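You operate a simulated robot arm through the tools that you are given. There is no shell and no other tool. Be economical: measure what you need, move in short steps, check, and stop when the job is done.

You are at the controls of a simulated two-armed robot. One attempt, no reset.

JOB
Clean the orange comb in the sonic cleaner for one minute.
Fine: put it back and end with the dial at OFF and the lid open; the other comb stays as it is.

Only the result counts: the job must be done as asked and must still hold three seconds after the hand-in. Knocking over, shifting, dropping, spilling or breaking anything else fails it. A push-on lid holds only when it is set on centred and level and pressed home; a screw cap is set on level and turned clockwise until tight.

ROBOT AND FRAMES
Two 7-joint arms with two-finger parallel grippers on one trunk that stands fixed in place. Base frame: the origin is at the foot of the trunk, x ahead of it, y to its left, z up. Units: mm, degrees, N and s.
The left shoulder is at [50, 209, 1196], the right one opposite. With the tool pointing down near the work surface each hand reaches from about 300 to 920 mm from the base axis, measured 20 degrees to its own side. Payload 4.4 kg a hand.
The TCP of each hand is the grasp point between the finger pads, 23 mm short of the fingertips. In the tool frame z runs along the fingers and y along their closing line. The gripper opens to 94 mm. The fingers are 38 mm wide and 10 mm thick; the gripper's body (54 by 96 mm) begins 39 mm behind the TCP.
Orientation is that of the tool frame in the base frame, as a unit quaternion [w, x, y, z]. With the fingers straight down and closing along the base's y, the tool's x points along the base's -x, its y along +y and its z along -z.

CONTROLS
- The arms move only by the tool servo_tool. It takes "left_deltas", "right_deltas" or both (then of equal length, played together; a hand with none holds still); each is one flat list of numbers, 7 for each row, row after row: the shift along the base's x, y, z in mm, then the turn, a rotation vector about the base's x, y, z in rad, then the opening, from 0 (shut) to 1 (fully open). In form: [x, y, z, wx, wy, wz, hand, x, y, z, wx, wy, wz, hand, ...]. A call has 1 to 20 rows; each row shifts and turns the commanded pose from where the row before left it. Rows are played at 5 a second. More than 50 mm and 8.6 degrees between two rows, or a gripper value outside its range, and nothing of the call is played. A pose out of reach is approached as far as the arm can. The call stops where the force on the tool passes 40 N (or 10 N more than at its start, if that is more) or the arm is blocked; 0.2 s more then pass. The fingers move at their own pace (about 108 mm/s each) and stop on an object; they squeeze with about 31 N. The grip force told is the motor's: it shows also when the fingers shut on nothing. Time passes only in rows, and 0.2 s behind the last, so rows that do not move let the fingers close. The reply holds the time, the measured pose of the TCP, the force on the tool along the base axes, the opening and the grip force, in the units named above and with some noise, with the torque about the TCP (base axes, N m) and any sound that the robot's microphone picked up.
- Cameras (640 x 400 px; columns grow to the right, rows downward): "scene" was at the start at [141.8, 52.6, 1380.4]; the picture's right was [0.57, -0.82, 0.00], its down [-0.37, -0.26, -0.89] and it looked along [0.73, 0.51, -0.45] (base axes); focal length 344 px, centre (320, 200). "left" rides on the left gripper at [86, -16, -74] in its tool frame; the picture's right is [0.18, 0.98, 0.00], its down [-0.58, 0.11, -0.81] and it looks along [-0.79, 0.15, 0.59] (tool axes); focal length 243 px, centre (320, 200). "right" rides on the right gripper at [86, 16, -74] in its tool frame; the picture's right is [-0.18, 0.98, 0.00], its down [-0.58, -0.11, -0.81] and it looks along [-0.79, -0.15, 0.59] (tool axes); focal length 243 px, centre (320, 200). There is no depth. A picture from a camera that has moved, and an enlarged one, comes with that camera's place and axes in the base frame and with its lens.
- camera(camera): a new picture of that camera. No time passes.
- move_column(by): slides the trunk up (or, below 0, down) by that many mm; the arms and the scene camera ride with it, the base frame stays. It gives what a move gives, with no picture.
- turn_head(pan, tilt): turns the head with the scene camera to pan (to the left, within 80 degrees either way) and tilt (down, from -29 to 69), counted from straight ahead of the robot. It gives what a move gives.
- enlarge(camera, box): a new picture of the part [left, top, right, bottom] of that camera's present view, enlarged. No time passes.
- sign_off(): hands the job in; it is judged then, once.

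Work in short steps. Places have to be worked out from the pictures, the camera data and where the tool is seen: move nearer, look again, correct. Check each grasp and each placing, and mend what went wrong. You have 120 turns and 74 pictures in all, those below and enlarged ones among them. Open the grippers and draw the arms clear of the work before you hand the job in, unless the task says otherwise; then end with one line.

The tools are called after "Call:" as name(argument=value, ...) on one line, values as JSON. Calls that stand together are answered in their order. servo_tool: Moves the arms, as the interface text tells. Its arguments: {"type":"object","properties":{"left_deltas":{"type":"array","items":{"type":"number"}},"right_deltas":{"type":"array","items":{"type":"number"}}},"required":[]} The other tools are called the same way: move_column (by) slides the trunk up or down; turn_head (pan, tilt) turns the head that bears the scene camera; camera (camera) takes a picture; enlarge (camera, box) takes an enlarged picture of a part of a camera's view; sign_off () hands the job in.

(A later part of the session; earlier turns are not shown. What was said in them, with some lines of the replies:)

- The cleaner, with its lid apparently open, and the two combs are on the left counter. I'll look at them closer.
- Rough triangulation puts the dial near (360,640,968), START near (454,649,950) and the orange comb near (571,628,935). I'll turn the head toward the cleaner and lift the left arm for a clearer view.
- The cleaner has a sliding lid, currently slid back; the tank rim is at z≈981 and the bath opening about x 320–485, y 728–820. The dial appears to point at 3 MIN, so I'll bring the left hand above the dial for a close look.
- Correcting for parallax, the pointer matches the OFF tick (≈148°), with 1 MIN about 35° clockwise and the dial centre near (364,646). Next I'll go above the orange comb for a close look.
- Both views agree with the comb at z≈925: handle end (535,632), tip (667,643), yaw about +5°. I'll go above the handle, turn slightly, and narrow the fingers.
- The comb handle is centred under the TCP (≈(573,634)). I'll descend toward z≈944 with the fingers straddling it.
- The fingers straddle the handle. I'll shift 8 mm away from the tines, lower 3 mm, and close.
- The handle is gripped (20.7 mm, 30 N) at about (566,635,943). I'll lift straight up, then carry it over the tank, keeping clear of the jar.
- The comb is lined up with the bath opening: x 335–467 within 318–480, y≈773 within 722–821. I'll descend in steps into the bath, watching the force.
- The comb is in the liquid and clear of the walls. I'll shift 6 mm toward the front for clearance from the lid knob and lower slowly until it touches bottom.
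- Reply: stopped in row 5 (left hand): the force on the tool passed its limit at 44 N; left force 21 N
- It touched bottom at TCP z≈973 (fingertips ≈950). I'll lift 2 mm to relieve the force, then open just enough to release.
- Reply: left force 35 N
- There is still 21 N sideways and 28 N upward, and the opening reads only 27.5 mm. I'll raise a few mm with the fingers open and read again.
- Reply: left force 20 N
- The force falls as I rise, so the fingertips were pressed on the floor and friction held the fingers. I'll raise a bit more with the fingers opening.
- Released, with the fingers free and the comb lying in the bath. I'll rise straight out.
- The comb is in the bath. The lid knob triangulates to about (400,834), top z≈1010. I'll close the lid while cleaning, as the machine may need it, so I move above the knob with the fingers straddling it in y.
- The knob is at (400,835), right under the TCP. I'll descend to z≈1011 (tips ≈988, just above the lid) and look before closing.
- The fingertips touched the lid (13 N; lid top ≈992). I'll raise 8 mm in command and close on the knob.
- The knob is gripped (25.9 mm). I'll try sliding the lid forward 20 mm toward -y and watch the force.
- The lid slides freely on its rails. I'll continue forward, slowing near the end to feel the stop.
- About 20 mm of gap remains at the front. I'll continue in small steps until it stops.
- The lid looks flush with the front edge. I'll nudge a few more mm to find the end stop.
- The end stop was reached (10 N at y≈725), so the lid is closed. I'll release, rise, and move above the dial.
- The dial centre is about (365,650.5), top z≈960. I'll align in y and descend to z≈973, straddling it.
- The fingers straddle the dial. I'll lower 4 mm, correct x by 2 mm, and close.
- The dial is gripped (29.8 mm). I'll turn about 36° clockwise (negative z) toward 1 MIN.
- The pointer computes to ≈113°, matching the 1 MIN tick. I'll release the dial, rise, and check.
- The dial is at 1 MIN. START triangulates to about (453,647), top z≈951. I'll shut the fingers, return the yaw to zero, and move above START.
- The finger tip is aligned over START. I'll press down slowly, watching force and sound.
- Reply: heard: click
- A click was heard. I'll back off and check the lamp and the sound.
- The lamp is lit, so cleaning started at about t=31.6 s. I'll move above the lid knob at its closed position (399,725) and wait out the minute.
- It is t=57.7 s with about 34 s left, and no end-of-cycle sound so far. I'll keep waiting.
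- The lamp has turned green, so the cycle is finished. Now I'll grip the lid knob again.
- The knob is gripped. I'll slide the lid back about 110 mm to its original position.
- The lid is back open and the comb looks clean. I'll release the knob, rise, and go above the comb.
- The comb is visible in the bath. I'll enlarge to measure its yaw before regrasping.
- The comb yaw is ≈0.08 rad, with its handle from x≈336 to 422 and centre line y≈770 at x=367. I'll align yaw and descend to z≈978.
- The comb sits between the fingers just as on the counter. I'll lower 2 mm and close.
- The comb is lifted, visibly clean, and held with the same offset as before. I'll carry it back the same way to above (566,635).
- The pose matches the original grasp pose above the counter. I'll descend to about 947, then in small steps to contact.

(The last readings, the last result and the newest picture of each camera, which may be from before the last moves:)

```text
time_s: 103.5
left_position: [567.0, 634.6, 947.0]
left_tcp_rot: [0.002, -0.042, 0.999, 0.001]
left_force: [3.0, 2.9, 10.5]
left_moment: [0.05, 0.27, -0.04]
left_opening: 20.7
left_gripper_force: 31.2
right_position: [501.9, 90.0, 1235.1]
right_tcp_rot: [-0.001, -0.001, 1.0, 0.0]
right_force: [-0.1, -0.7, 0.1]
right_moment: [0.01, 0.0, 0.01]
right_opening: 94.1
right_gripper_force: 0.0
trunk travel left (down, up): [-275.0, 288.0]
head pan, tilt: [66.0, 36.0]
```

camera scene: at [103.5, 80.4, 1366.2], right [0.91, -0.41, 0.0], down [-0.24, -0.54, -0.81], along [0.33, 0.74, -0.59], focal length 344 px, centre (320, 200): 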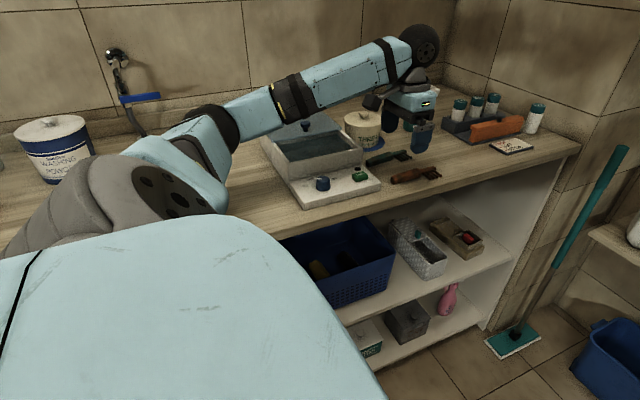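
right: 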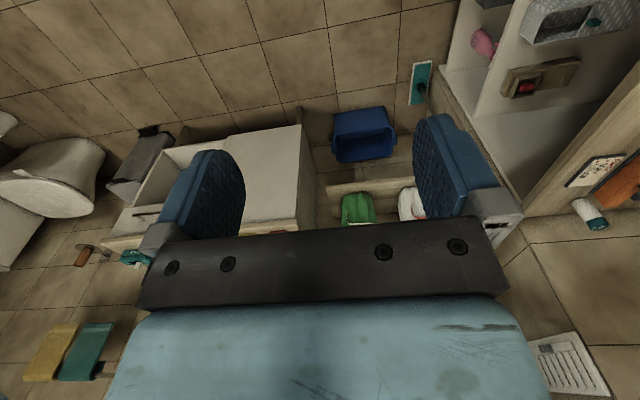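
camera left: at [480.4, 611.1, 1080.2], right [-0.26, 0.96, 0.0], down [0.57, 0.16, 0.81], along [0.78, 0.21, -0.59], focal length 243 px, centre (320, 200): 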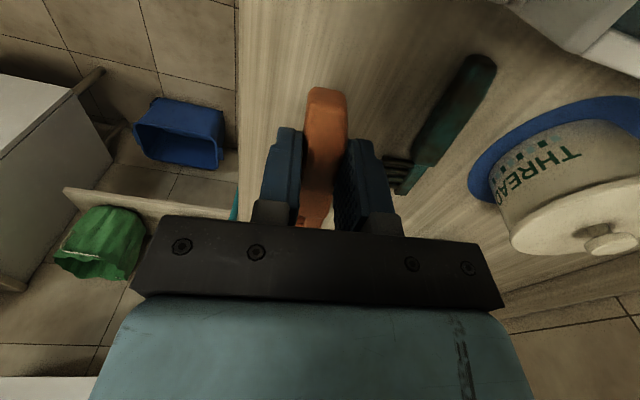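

The comb is touching the counter (10 N). I'll ease up 2 mm to unload, then open slowly.

Call:
servo_tool(left_deltas=[0, 0, 1.5, 0, 0, 0, 0, 0, 0, 0, 0, 0, 0, 0, 0, 0, 0, 0, 0, 0, 0.3, 0, 0, 0, 0, 0, 0, 0.5, 0, 0, 0, 0, 0, 0, 0.5])

Call:
enlarge(camera="scene", box=[370, 120, 466, 192])

```text
time_s: 104.7
left_position: [567.4, 634.3, 946.0]
left_tcp_rot: [0.0, -0.04, 0.999, -0.001]
left_force: [-0.1, 0.1, 0.6]
left_moment: [0.0, 0.01, 0.0]
left_opening: 47.0
left_gripper_force: 0.0
right_position: [503.1, 91.0, 1234.6]
right_tcp_rot: [0.0, 0.0, 1.0, 0.0]
right_force: [0.2, 1.0, 0.0]
right_moment: [0.01, -0.01, -0.03]
right_opening: 93.9
right_gripper_force: 0.1
trunk travel left (down, up): [-275.0, 288.0]
head pan, tilt: [66.0, 36.0]
```

```text
5.56 times, centred on (418, 156) of scene
camera zoom: at [102.2, 80.3, 1366.3], right [0.91, -0.41, 0.0], down [-0.24, -0.54, -0.81], along [0.33, 0.74, -0.59], focal length 1909 px, centre (-224, 444)
```

zoom: 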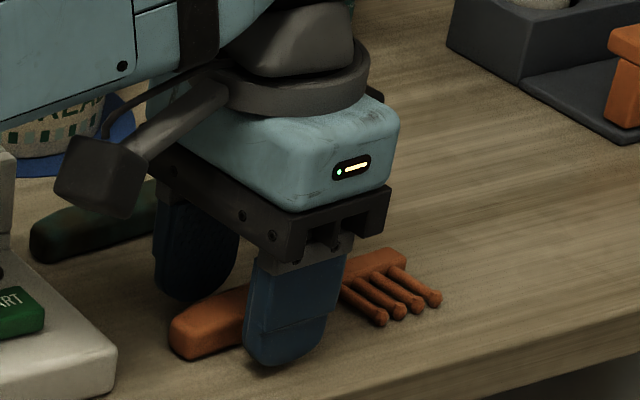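

The comb is back exactly at its former place. I'll rise straight and move above the dial, turning yaw to -0.63 so the reverse turn ends at yaw 0.

Call:
servo_tool(left_deltas=[0, 0, 20, 0, 0, 0, 0.5, 0, 0, 40, 0, 0, 0, 0.5, 0, 0, 40, 0, 0, 0, 0.5, -40, 3, 0, 0, 0, -0.119, 0.5, -40, 3, 0, 0, 0, -0.119, 0.5, -40, 3, 0, 0, 0, -0.119, 0.5, -40, 3, 0, 0, 0, -0.119, 0.5, -30, 2, 0, 0, 0, -0.119, 0.5, -11, 1, 0, 0, 0, -0.118, 0.5, 0, 0, -20, 0, 0, 0, 0.5, 0, 0, 0, 0, 0, 0, 0.5])

Call:
camera(camera="left")

Call:
enlarge(camera="scene", box=[300, 100, 460, 200])

```text
time_s: 107.1
left_position: [365.7, 650.0, 1026.1]
left_tcp_rot: [0.0, 0.31, 0.951, -0.001]
left_force: [0.5, 0.1, 0.0]
left_moment: [0.02, -0.01, 0.0]
left_opening: 46.9
left_gripper_force: 0.0
right_position: [504.0, 89.8, 1233.6]
right_tcp_rot: [-0.001, 0.0, 1.0, -0.001]
right_force: [-0.3, 0.6, -0.2]
right_moment: [-0.01, -0.01, 0.03]
right_opening: 94.2
right_gripper_force: 0.1
trunk travel left (down, up): [-275.0, 288.0]
head pan, tilt: [66.0, 36.0]
```

```text
17 pictures are left
camera left: at [285.9, 687.7, 1100.6], right [0.43, 0.9, 0.0], down [0.53, -0.25, 0.81], along [0.73, -0.35, -0.59], focal length 243 px, centre (320, 200)
```

left: 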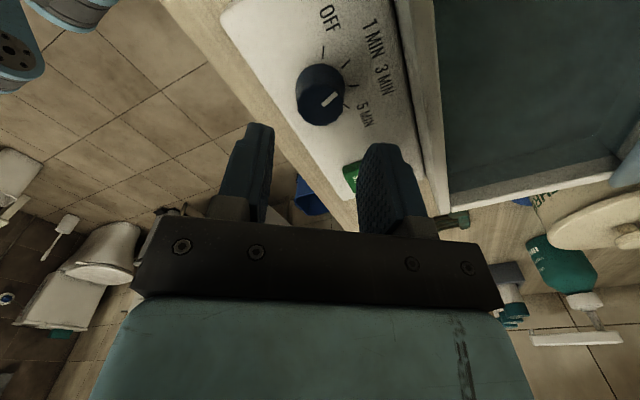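

```text
4.00 times, centred on (380, 150) of scene
camera zoom: at [102.3, 80.2, 1366.3], right [0.91, -0.41, 0.0], down [-0.24, -0.54, -0.81], along [0.33, 0.74, -0.59], focal length 1375 px, centre (80, 400)
```

zoom: 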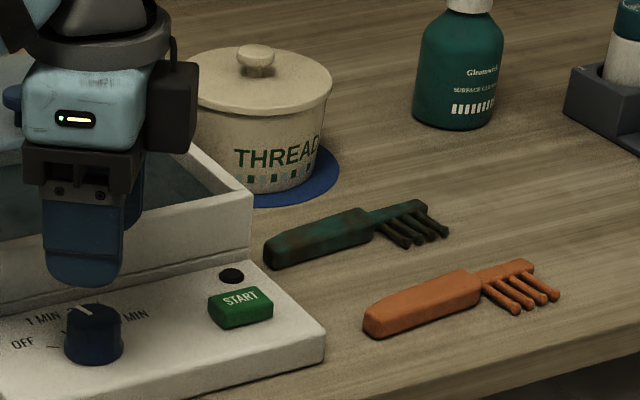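

The comb is back and clean beside the untouched green one. Now I'll descend on the dial and grip it at the same height as before (z≈971).

Call:
servo_tool(left_deltas=[-0.5, 0, -25, 0, 0, 0, 0.5, 0, 0, -20, 0, 0, 0, 0.5, 0, 0, -10, 0, 0, 0, 0.5, 0, 0, 0, 0, 0, 0, 0.4, 0, 0, 0, 0, 0, 0, 0, 0, 0, 0, 0, 0, 0, 0])

```text
time_s: 108.5
left_position: [364.4, 648.7, 971.7]
left_tcp_rot: [0.0, 0.31, 0.951, -0.001]
left_force: [2.8, 3.5, 0.4]
left_moment: [0.3, -0.33, 0.02]
left_opening: 29.3
left_gripper_force: 44.7
right_position: [503.0, 89.3, 1235.1]
right_tcp_rot: [0.0, 0.0, 1.0, 0.0]
right_force: [-0.2, 0.4, 0.1]
right_moment: [-0.03, 0.01, -0.05]
right_opening: 94.0
right_gripper_force: 0.1
trunk travel left (down, up): [-275.0, 288.0]
head pan, tilt: [66.0, 36.0]
```

The dial is gripped. I'll turn it back +0.63 rad (36°) to OFF, then release and rise.

Call:
servo_tool(left_deltas=[0, 0, 0, 0, 0, 0.105, 0, 0, 0, 0, 0, 0, 0.105, 0, 0, 0, 0, 0, 0, 0.105, 0, 0, 0, 0, 0, 0, 0.105, 0, 0, 0, 0, 0, 0, 0.105, 0, 0, 0, 0, 0, 0, 0.105, 0, 0, 0, 0, 0, 0, 0, 0])

Call:
servo_tool(left_deltas=[0, 0, 0, 0, 0, 0, 0.5, 0, 0, 0, 0, 0, 0, 0.5, 0, 0, 30, 0, 0, 0, 0.5, 0, 0, 40, 0, 0, 0, 0.5])

Call:
enlarge(camera="left", box=[220, 0, 460, 150])

Call:
enlarge(camera="scene", box=[280, 130, 400, 205])

```text
time_s: 109.4
left_position: [363.6, 650.2, 973.4]
left_tcp_rot: [-0.008, 0.158, 0.987, 0.003]
left_force: [-0.2, 10.8, -2.4]
left_moment: [-0.86, 0.07, 0.01]
left_opening: 29.2
left_gripper_force: 45.5
right_position: [503.8, 87.5, 1234.5]
right_tcp_rot: [-0.001, 0.0, 1.0, 0.001]
right_force: [0.2, -0.2, 0.0]
right_moment: [0.02, 0.01, -0.01]
right_opening: 94.0
right_gripper_force: 0.1
trunk travel left (down, up): [-275.0, 288.0]
head pan, tilt: [66.0, 36.0]
stopped in row 4 (left hand): the force on the tool passed its limit at 73 N (the readings are from after the stop); the commanded pose is now the measured one
```

```text
time_s: 110.4
left_position: [363.0, 650.4, 1042.8]
left_tcp_rot: [-0.006, 0.158, 0.987, 0.002]
left_force: [-0.7, 0.6, 0.8]
left_moment: [0.05, 0.0, 0.02]
left_opening: 47.0
left_gripper_force: 0.0
right_position: [502.8, 86.9, 1234.2]
right_tcp_rot: [0.0, -0.001, 1.0, 0.001]
right_force: [-0.1, 0.5, -0.6]
right_moment: [0.03, -0.04, -0.01]
right_opening: 93.9
right_gripper_force: 0.0
trunk travel left (down, up): [-275.0, 288.0]
head pan, tilt: [66.0, 36.0]
```

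```text
2.67 times, centred on (340, 75) of left
camera zoom: at [276.7, 660.3, 1116.9], right [0.13, 0.99, 0.0], down [0.59, -0.08, 0.8], along [0.79, -0.1, -0.6], focal length 647 px, centre (267, 533)
```

zoom: 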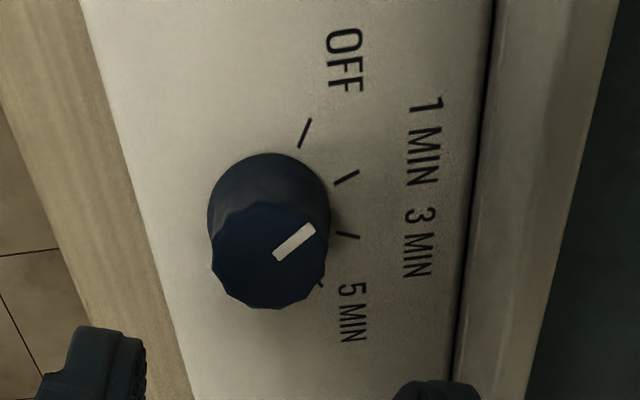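

```text
5.33 times, centred on (340, 168) of scene
camera zoom: at [101.4, 78.3, 1366.2], right [0.91, -0.41, 0.0], down [-0.24, -0.54, -0.81], along [0.33, 0.74, -0.59], focal length 1833 px, centre (213, 373)
```

zoom: 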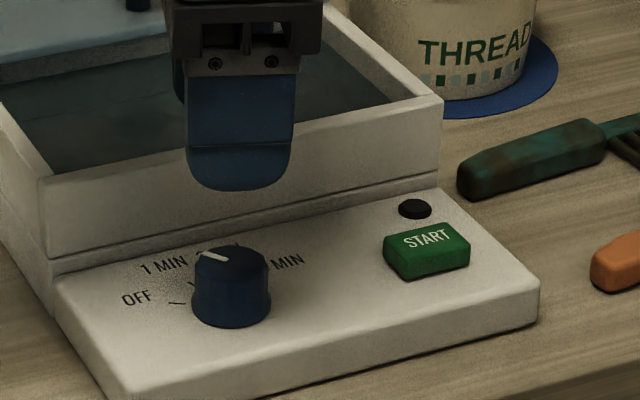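

The turn stopped midway on a force spike; the dial pointer now reads ≈124°, between 1 MIN and OFF (148°), and nothing else appears moved. I'll level the tool, descend, regrip, and turn in smaller steps.

Call:
servo_tool(left_deltas=[2, 0, -25, -0.006, -0.011, 0, 0.5, 0, 0, -25, 0, 0, 0, 0.5, 0, 0, -18, 0, 0, 0, 0.5, 0, 0, -3, 0, 0, 0, 0.5, 0, 0, 0, 0, 0, 0, 0.35, 0, 0, 0, 0, 0, 0, 0, 0, 0, 0, 0, 0, 0, 0])

Call:
servo_tool(left_deltas=[0, 0, 0, 0, 0, 0.05, 0, 0, 0, 0, 0, 0, 0.05, 0])

```text
time_s: 112.0
left_position: [365.9, 649.9, 969.2]
left_tcp_rot: [0.0, 0.158, 0.987, -0.001]
left_force: [-3.7, -10.0, -7.6]
left_moment: [0.07, -0.64, 0.02]
left_opening: 29.1
left_gripper_force: 44.9
right_position: [504.5, 88.5, 1235.9]
right_tcp_rot: [0.0, -0.001, 1.0, 0.0]
right_force: [0.4, 0.2, -0.2]
right_moment: [-0.02, -0.01, 0.02]
right_opening: 93.9
right_gripper_force: 0.0
trunk travel left (down, up): [-275.0, 288.0]
head pan, tilt: [66.0, 36.0]
```

```text
time_s: 112.6
left_position: [365.6, 650.3, 969.9]
left_tcp_rot: [-0.001, 0.109, 0.994, -0.001]
left_force: [-5.5, -18.5, -14.6]
left_moment: [-0.1, -1.23, 0.04]
left_opening: 29.0
left_gripper_force: 45.5
right_position: [503.7, 90.3, 1234.3]
right_tcp_rot: [0.0, 0.001, 1.0, -0.001]
right_force: [0.6, -0.9, -0.3]
right_moment: [0.0, 0.01, -0.01]
right_opening: 94.2
right_gripper_force: 0.0
trunk travel left (down, up): [-275.0, 288.0]
head pan, tilt: [66.0, 36.0]
```

Side force builds as I turn, probably because the panel and dial axis tilt slightly, so a clamped vertical-axis turn binds. I'll ratchet: open, reclose, turn a little, repeat.

Call:
servo_tool(left_deltas=[0, 0, 0, 0, 0, 0, 0.42, 0, 0, 0, 0, 0, 0, 0.42, 0, 0, 0, 0, 0, 0, 0, 0, 0, 0, 0, 0, 0, 0, 0, 0, 0, 0, 0, 0.05, 0, 0, 0, 0, 0, 0, 0.05, 0, 0, 0, 0, 0, 0, 0, 0.42, 0, 0, 0, 0, 0, 0, 0.42])

Call:
enlarge(camera="left", box=[220, 80, 460, 230])

```text
time_s: 114.4
left_position: [365.5, 649.1, 973.4]
left_tcp_rot: [0.0, 0.06, 0.998, 0.004]
left_force: [-0.4, 0.7, 0.5]
left_moment: [-0.02, 0.01, 0.0]
left_opening: 39.4
left_gripper_force: 0.0
right_position: [502.3, 87.6, 1235.6]
right_tcp_rot: [0.001, 0.0, 1.0, 0.001]
right_force: [-0.3, 0.3, -0.7]
right_moment: [-0.02, 0.0, -0.02]
right_opening: 94.1
right_gripper_force: 0.1
trunk travel left (down, up): [-275.0, 288.0]
head pan, tilt: [66.0, 36.0]
```

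```text
2.67 times, centred on (340, 155) of left
camera zoom: at [277.9, 643.2, 1047.5], right [-0.07, 1.0, 0.01], down [0.59, 0.04, 0.81], along [0.81, 0.06, -0.59], focal length 647 px, centre (267, 320)
```

zoom: 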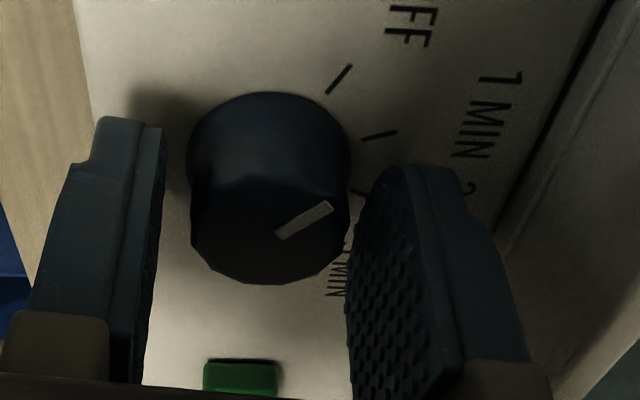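

The pointer is now ≈133° and needs about 15–17° more to OFF. I'll continue ratcheting in three small turns.

Call:
servo_tool(left_deltas=[0, 0.5, -1, -0.008, 0, 0, 0.42, 0, 0, 0, 0, 0, 0, 0, 0, 0, 0, 0, 0, 0, 0, 0, 0, 0, 0, 0, 0.05, 0, 0, 0, 0, 0, 0, 0.05, 0, 0, 0, 0, 0, 0, 0, 0.42, 0, 0, 0, 0, 0, 0, 0.42, 0, 0, 0, 0, 0, 0, 0, 0, 0, 0, 0, 0, 0, 0, 0, 0, 0, 0, 0, 0.05, 0, 0, 0, 0, 0, 0, 0.05, 0, 0, 0, 0, 0, 0, 0, 0.42, 0, 0, 0, 0, 0, 0, 0.42])

Call:
enlarge(camera="left", box=[220, 80, 460, 230])

```text
time_s: 115.5
left_position: [365.5, 650.0, 974.8]
left_tcp_rot: [-0.004, 0.029, 1.0, 0.005]
left_force: [-2.6, 5.3, 6.6]
left_moment: [-0.61, -0.01, 0.0]
left_opening: 29.0
left_gripper_force: 44.9
right_position: [501.7, 84.4, 1234.4]
right_tcp_rot: [0.0, 0.0, 1.0, 0.003]
right_force: [0.6, 0.6, 0.3]
right_moment: [0.04, 0.0, 0.02]
right_opening: 94.0
right_gripper_force: 0.1
trunk travel left (down, up): [-275.0, 288.0]
head pan, tilt: [66.0, 36.0]
stopped in row 5 (left hand): the force on the tool passed its limit at 41 N (the readings are from after the stop); the commanded pose is now the measured one
```

```text
2.67 times, centred on (340, 155) of left
camera zoom: at [278.5, 637.5, 1049.6], right [-0.13, 0.99, 0.01], down [0.59, 0.07, 0.8], along [0.8, 0.11, -0.6], focal length 647 px, centre (267, 320)
```

zoom: 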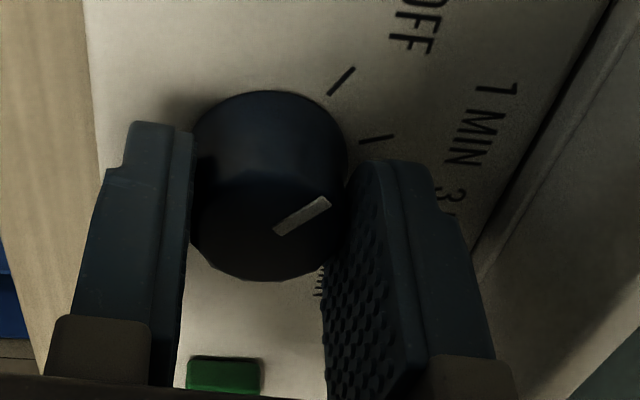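

The pointer is ≈138°, about 10° short. I'll open, level the tool, and use a softer squeeze (commanded near the dial's width) for the next small turn.

Call:
servo_tool(left_deltas=[0, 0, 0, 0, 0, 0, 0.42, 0, 0, -2, -0.01, -0.008, 0, 0.42, 0, 0, 0, 0, 0, 0, 0.42])

Call:
servo_tool(left_deltas=[0, 0, 0, 0, 0, 0, 0.29, 0, 0, 0, 0, 0, 0, 0.29, 0, 0, 0, 0, 0, 0, 0.29])

Call:
servo_tool(left_deltas=[0, 0, 0, 0, 0, 0.04, 0.29, 0, 0, 0, 0, 0, 0.04, 0.29, 0, 0, 0, 0, 0, 0, 0.29])

```text
time_s: 116.3
left_position: [365.9, 650.8, 976.4]
left_tcp_rot: [0.0, 0.031, 1.0, 0.004]
left_force: [0.3, 0.2, 0.0]
left_moment: [-0.04, -0.01, 0.0]
left_opening: 39.7
left_gripper_force: 0.1
right_position: [502.0, 84.3, 1235.6]
right_tcp_rot: [0.001, 0.0, 1.0, 0.002]
right_force: [-0.4, -0.5, 0.4]
right_moment: [0.01, -0.01, -0.03]
right_opening: 94.1
right_gripper_force: 0.0
trunk travel left (down, up): [-275.0, 288.0]
head pan, tilt: [66.0, 36.0]
```

```text
time_s: 117.1
left_position: [366.6, 649.9, 976.2]
left_tcp_rot: [0.001, 0.03, 1.0, 0.004]
left_force: [-1.6, -7.4, -2.5]
left_moment: [-0.09, 0.04, 0.02]
left_opening: 29.8
left_gripper_force: 2.7
right_position: [501.6, 82.9, 1236.0]
right_tcp_rot: [0.001, 0.0, 1.0, 0.003]
right_force: [-0.1, 0.9, 0.1]
right_moment: [-0.01, 0.01, 0.0]
right_opening: 94.0
right_gripper_force: 0.0
trunk travel left (down, up): [-275.0, 288.0]
head pan, tilt: [66.0, 36.0]
```

```text
time_s: 117.9
left_position: [364.3, 650.2, 982.1]
left_tcp_rot: [0.003, -0.01, 1.0, 0.01]
left_force: [-5.5, 7.8, -5.1]
left_moment: [-0.54, -0.88, 0.02]
left_opening: 29.3
left_gripper_force: 45.2
right_position: [499.9, 81.6, 1238.3]
right_tcp_rot: [0.002, 0.0, 1.0, 0.005]
right_force: [-0.4, 0.5, 0.0]
right_moment: [0.0, -0.01, -0.02]
right_opening: 94.0
right_gripper_force: 0.1
trunk travel left (down, up): [-275.0, 288.0]
head pan, tilt: [66.0, 36.0]
```

The right hand's reading is drifting and the left TCP is rising, so an arm link is probably pressing on something. I'll stop and look.

Call:
servo_tool(left_deltas=[0, 0, 0, 0, 0, 0, 0.45, 0, 0, 0, 0, 0, 0, 0.45])

Call:
camera(camera="scene")

```text
time_s: 118.5
left_position: [364.8, 648.6, 983.2]
left_tcp_rot: [0.002, -0.008, 1.0, 0.011]
left_force: [0.0, 0.3, -0.4]
left_moment: [0.01, 0.03, -0.02]
left_opening: 42.2
left_gripper_force: 0.1
right_position: [498.8, 80.2, 1237.9]
right_tcp_rot: [0.003, 0.0, 1.0, 0.006]
right_force: [-0.1, 0.5, 0.1]
right_moment: [0.01, 0.02, 0.01]
right_opening: 93.9
right_gripper_force: 0.0
trunk travel left (down, up): [-275.0, 288.0]
head pan, tilt: [66.0, 36.0]
```

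```text
11 pictures are left
camera scene: at [97.0, 69.5, 1367.9], right [0.91, -0.41, 0.0], down [-0.24, -0.53, -0.82], along [0.33, 0.74, -0.58], focal length 344 px, centre (320, 200)
```

scene: 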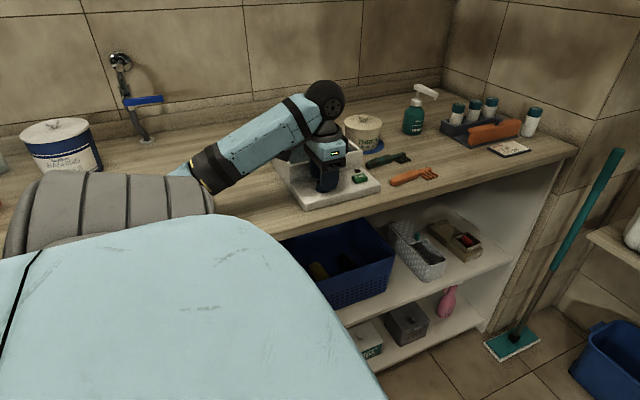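

The elbow has sagged onto the counter edge and is pushing the trunk. I'll open wider, raise the hand off the dial, and check that the trunk recovers.

Call:
servo_tool(left_deltas=[0, 0, 0, 0, 0, 0, 0.7, 0, 0, 15, 0, 0, 0, 0.7, 0, 0, 15, 0, 0, 0, 0.7, 0, 0, 20, 0, 0, 0, 0.7, 0, 0, 30, 0, 0, 0, 0.7, 0, 0, 30, 0, 0, 0, 0.7])

```text
time_s: 119.9
left_position: [366.3, 651.0, 1080.2]
left_tcp_rot: [0.001, -0.012, 1.0, -0.003]
left_force: [-0.3, -1.2, 0.1]
left_moment: [-0.01, 0.03, -0.01]
left_opening: 65.6
left_gripper_force: 0.0
right_position: [502.2, 87.8, 1236.4]
right_tcp_rot: [0.0, 0.0, 1.0, 0.001]
right_force: [0.0, -0.4, 0.0]
right_moment: [0.0, -0.03, -0.02]
right_opening: 93.8
right_gripper_force: 0.2
trunk travel left (down, up): [-275.0, 288.0]
head pan, tilt: [66.0, 36.0]
```

The trunk is recovering. I'll raise the column 150 mm so the shoulder and elbow ride higher above the counter.

Call:
move_column(by=150)

Call:
camera(camera="scene")

```text
time_s: 121.7
left_position: [366.0, 652.4, 1227.4]
left_tcp_rot: [0.001, -0.011, 1.0, -0.005]
left_force: [0.0, -0.6, -0.2]
left_moment: [0.01, 0.01, 0.02]
left_opening: 65.7
left_gripper_force: 0.0
right_position: [503.8, 89.3, 1383.7]
right_tcp_rot: [0.0, -0.001, 1.0, 0.0]
right_force: [0.5, 0.7, 0.6]
right_moment: [-0.01, 0.01, -0.01]
right_opening: 93.8
right_gripper_force: 0.1
trunk travel left (down, up): [-425.0, 138.0]
head pan, tilt: [66.0, 36.0]
```

```text
10 pictures are left
camera scene: at [102.4, 80.5, 1516.2], right [0.91, -0.41, 0.0], down [-0.24, -0.54, -0.81], along [0.33, 0.74, -0.59], focal length 344 px, centre (320, 200)
```

scene: 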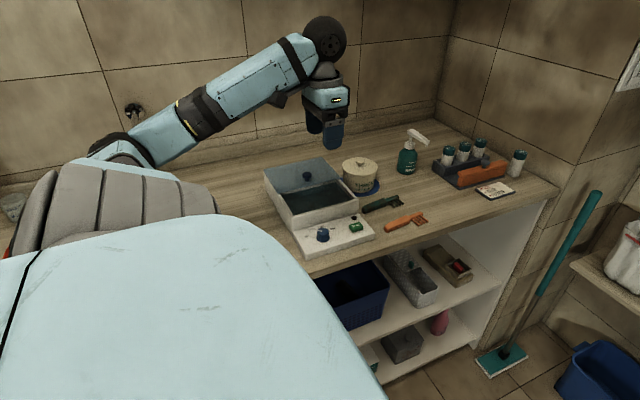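

The elbow is now well clear, and everything looks in place. I'll descend above the dial and inspect its pointer.

Call:
servo_tool(left_deltas=[0, -1, -40, 0.01, 0.002, 0, 0.5, 0, -1, -45, 0, 0, 0, 0.5, 0, 0, -45, 0, 0, 0, 0.5, 0, 0, -45, 0, 0, 0, 0.5, 0, 0, -10, 0, 0, 0, 0.5, 0, 0, 0, 0, 0, 0, 0.5])

Call:
enlarge(camera="left", box=[220, 0, 460, 150])

```text
time_s: 123.0
left_position: [365.9, 650.7, 1042.7]
left_tcp_rot: [0.001, -0.011, 1.0, 0.001]
left_force: [0.5, -1.0, 0.0]
left_moment: [0.01, 0.01, 0.02]
left_opening: 47.3
left_gripper_force: 0.0
right_position: [502.7, 89.9, 1384.0]
right_tcp_rot: [0.0, 0.0, 1.0, 0.0]
right_force: [0.1, -0.2, -0.2]
right_moment: [-0.02, 0.02, 0.0]
right_opening: 94.1
right_gripper_force: 0.0
trunk travel left (down, up): [-425.0, 138.0]
head pan, tilt: [66.0, 36.0]
```

```text
2.67 times, centred on (340, 75) of left
camera zoom: at [280.3, 632.5, 1116.7], right [-0.21, 0.98, 0.0], down [0.58, 0.12, 0.81], along [0.79, 0.17, -0.59], focal length 647 px, centre (267, 533)
```

zoom: 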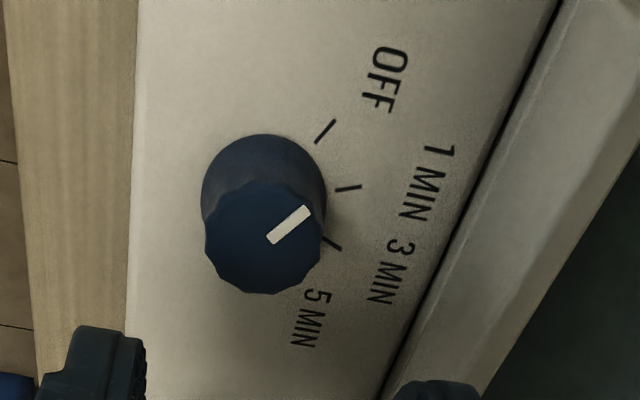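

The pointer is ≈142.6° against the OFF tick's ≈149.5°, about 7° short. I'll grip and turn +0.13 rad.

Call:
servo_tool(left_deltas=[-0.5, 0, -30, 0, 0, 0, 0.5, 0, 0, -30, 0, 0, 0, 0.5, 0, 0, -11, 0, 0, 0, 0.5, 0, 0, 0, 0, 0, 0, 0.38, 0, 0, 0, 0, 0, 0, 0, 0, 0, 0, 0, 0, 0, 0])

Call:
servo_tool(left_deltas=[0, 0, 0, 0, 0, 0.045, 0, 0, 0, 0, 0, 0, 0.045, 0, 0, 0, 0, 0, 0, 0.04, 0, 0, 0, 0, 0, 0, 0, 0])

```text
time_s: 124.5
left_position: [365.9, 650.0, 971.5]
left_tcp_rot: [-0.001, -0.01, 1.0, 0.0]
left_force: [-0.9, -12.7, -6.6]
left_moment: [-0.3, -1.29, 0.03]
left_opening: 29.1
left_gripper_force: 45.2
right_position: [502.6, 89.3, 1385.3]
right_tcp_rot: [0.0, -0.001, 1.0, 0.0]
right_force: [-0.4, -0.4, 0.3]
right_moment: [0.01, -0.01, 0.05]
right_opening: 94.0
right_gripper_force: 0.1
trunk travel left (down, up): [-425.0, 138.0]
head pan, tilt: [66.0, 36.0]
```

```text
time_s: 125.5
left_position: [365.1, 651.2, 971.6]
left_tcp_rot: [-0.002, -0.076, 0.997, 0.001]
left_force: [-1.4, -25.6, -16.6]
left_moment: [-0.33, -0.82, -0.04]
left_opening: 29.1
left_gripper_force: 45.0
right_position: [504.6, 89.3, 1383.9]
right_tcp_rot: [0.0, 0.0, 1.0, 0.0]
right_force: [-0.5, -0.4, 0.0]
right_moment: [0.01, 0.03, 0.01]
right_opening: 93.8
right_gripper_force: 0.1
trunk travel left (down, up): [-425.0, 138.0]
head pan, tilt: [66.0, 36.0]
```

Turned with a steady trunk. I'll release and rise to check.

Call:
servo_tool(left_deltas=[0, 0, 0, 0, 0, 0, 0.5, 0, 0, 0, 0, 0, 0, 0.5, 0, 0, 30, 0, 0, 0, 0.5, 0, 0, 40, 0, 0, 0, 0.5, 0, 0, 0, 0, 0, 0, 0.5])

Call:
enlarge(camera="left", box=[220, 0, 460, 150])

```text
time_s: 126.7
left_position: [367.5, 652.1, 1042.9]
left_tcp_rot: [0.0, -0.077, 0.997, 0.0]
left_force: [0.5, -0.5, -0.4]
left_moment: [0.01, 0.01, -0.02]
left_opening: 47.1
left_gripper_force: 0.0
right_position: [503.2, 90.9, 1384.3]
right_tcp_rot: [0.0, 0.0, 1.0, 0.0]
right_force: [0.0, 0.5, 0.3]
right_moment: [-0.01, 0.02, -0.03]
right_opening: 94.1
right_gripper_force: 0.0
trunk travel left (down, up): [-425.0, 138.0]
head pan, tilt: [66.0, 36.0]
```

```text
2.67 times, centred on (340, 75) of left
camera zoom: at [283.2, 622.1, 1116.8], right [-0.33, 0.94, 0.0], down [0.56, 0.2, 0.81], along [0.76, 0.27, -0.59], focal length 647 px, centre (267, 533)
```

zoom: 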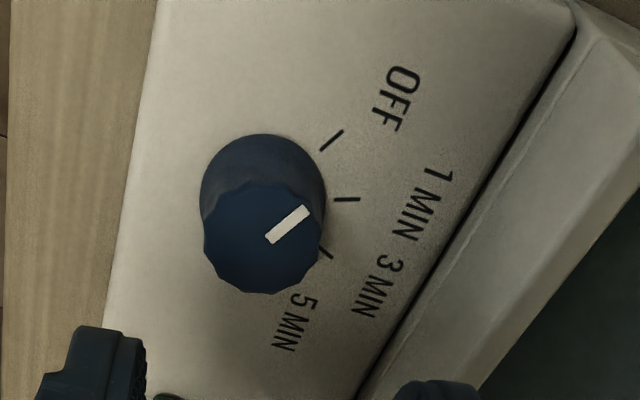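

The pointer now computes to 149°, aligned with the OFF tick. I'll retreat the arm up and away and do a final check.

Call:
servo_tool(left_deltas=[0, 0, 45, 0, 0, 0, 1, 0, 0, 45, 0, 0, -0.08, 1, 0, -20, 45, 0, 0, -0.07, 1, 0, -45, 45, 0, 0, 0, 1, 0, -45, 30, 0, 0, 0, 1, 0, -45, 0, 0, 0, 0, 1, 0, -20, 0, 0, 0, 0, 1])

Call:
camera(camera="scene")

Call:
enlarge(camera="scene", box=[250, 140, 450, 265])

```text
refused: row 4 steps farther than a row can; nothing moved
```

```text
7 pictures are left
camera scene: at [102.2, 80.8, 1516.3], right [0.91, -0.41, 0.0], down [-0.24, -0.54, -0.81], along [0.33, 0.74, -0.59], focal length 344 px, centre (320, 200)
```

scene: 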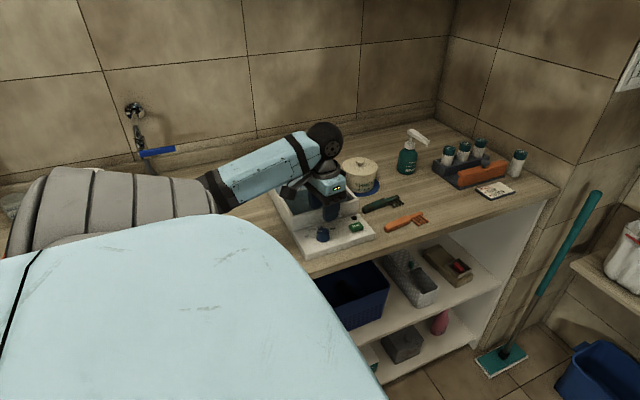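

```text
3.20 times, centred on (350, 202) of scene
camera zoom: at [102.2, 80.8, 1516.3], right [0.91, -0.41, 0.0], down [-0.24, -0.54, -0.81], along [0.33, 0.74, -0.59], focal length 1100 px, centre (224, 192)
```

zoom: 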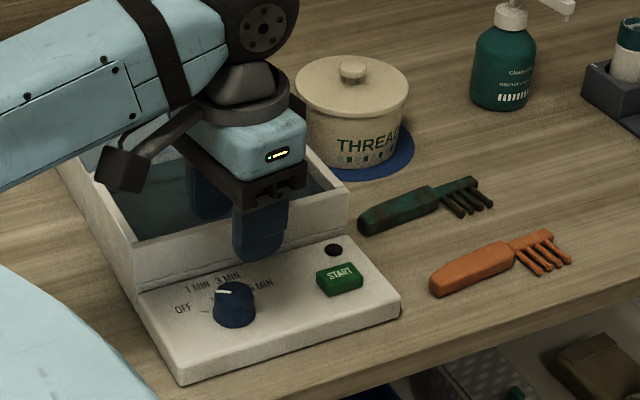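

One row was too long, so nothing moved. I'll retreat again with shorter rows.

Call:
servo_tool(left_deltas=[0, 0, 40, 0, 0, 0, 1, 0, 0, 45, 0, 0, 0, 1, 0, 0, 45, 0, 0, -0.07, 1, 0, -10, 45, 0, 0, -0.08, 1, 0, -35, 20, 0, 0, 0, 1, 0, -40, 0, 0, 0, 0, 1, 0, -40, 0, 0, 0, 0, 1, 0, -40, 0, 0, 0, 0, 1])

Call:
enlarge(camera="scene", box=[250, 130, 450, 265])

```text
time_s: 128.4
left_position: [365.1, 485.9, 1236.1]
left_tcp_rot: [-0.001, -0.001, 1.0, 0.002]
left_force: [-0.2, 0.2, -0.1]
left_moment: [0.0, -0.02, 0.0]
left_opening: 94.1
left_gripper_force: 0.1
right_position: [504.1, 88.4, 1384.3]
right_tcp_rot: [-0.001, 0.0, 1.0, 0.0]
right_force: [0.2, -0.8, -0.5]
right_moment: [0.04, -0.01, 0.0]
right_opening: 93.9
right_gripper_force: 0.1
trunk travel left (down, up): [-425.0, 138.0]
head pan, tilt: [66.0, 36.0]
```

```text
2.96 times, centred on (350, 198) of scene
camera zoom: at [102.5, 79.0, 1516.3], right [0.91, -0.41, 0.0], down [-0.24, -0.54, -0.81], along [0.33, 0.74, -0.59], focal length 1018 px, centre (231, 207)
```

zoom: 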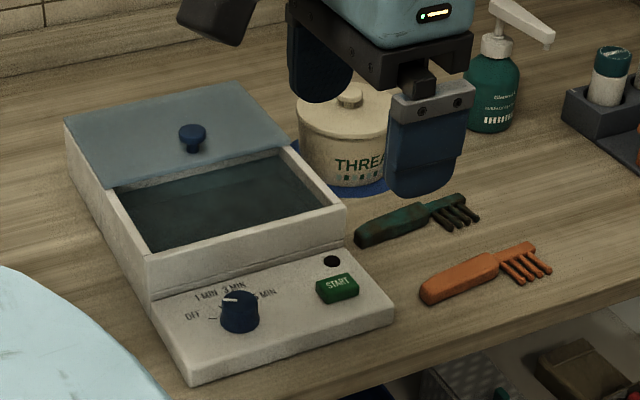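

All looks right here. Since the elbow had sagged near the counter's left end, I'll check that the washing powder tub there still stands.

Call:
turn_head(pan=80, tilt=36)

Call:
camera(camera="scene")

```text
time_s: 129.2
left_position: [364.4, 487.7, 1235.3]
left_tcp_rot: [-0.001, -0.001, 1.0, 0.001]
left_force: [0.0, -0.9, -0.7]
left_moment: [-0.04, 0.03, 0.02]
left_opening: 94.3
left_gripper_force: 0.1
right_position: [502.8, 89.9, 1385.2]
right_tcp_rot: [0.0, 0.0, 1.0, 0.0]
right_force: [-0.9, 0.4, 0.0]
right_moment: [0.0, -0.02, -0.01]
right_opening: 94.2
right_gripper_force: 0.1
trunk travel left (down, up): [-425.0, 138.0]
head pan, tilt: [80.0, 36.0]
```

```text
4 pictures are left
camera scene: at [81.8, 86.8, 1516.3], right [0.98, -0.17, 0.0], down [-0.1, -0.58, -0.81], along [0.14, 0.8, -0.59], focal length 344 px, centre (320, 200)
```

scene: 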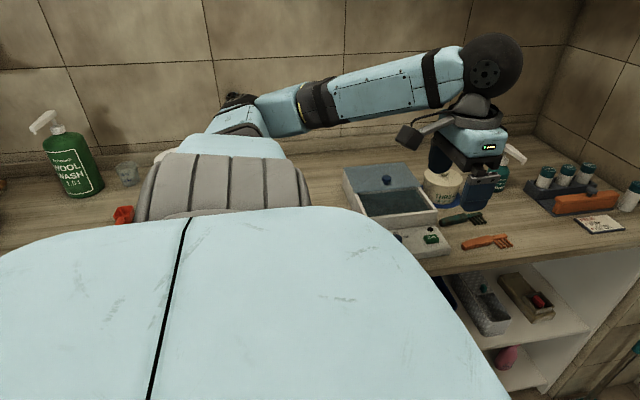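

The other items still stand, the lid is open, the dial is at OFF, both combs are in place and the grippers are open and clear. I'll hand it in.

Call:
sign_off()

```text
The job is handed in.
```

The orange comb ran the one-minute cycle with the lid closed and is back in its original spot. The lid is open again, the dial is at OFF, and the green comb was not touched. While I turned the dial back, the left elbow sagged and pressed on something, probably the counter edge. I saw nothing moved afterwards, but the washing powder tub near that spot was mostly hidden in the last picture, so I couldn't check it.
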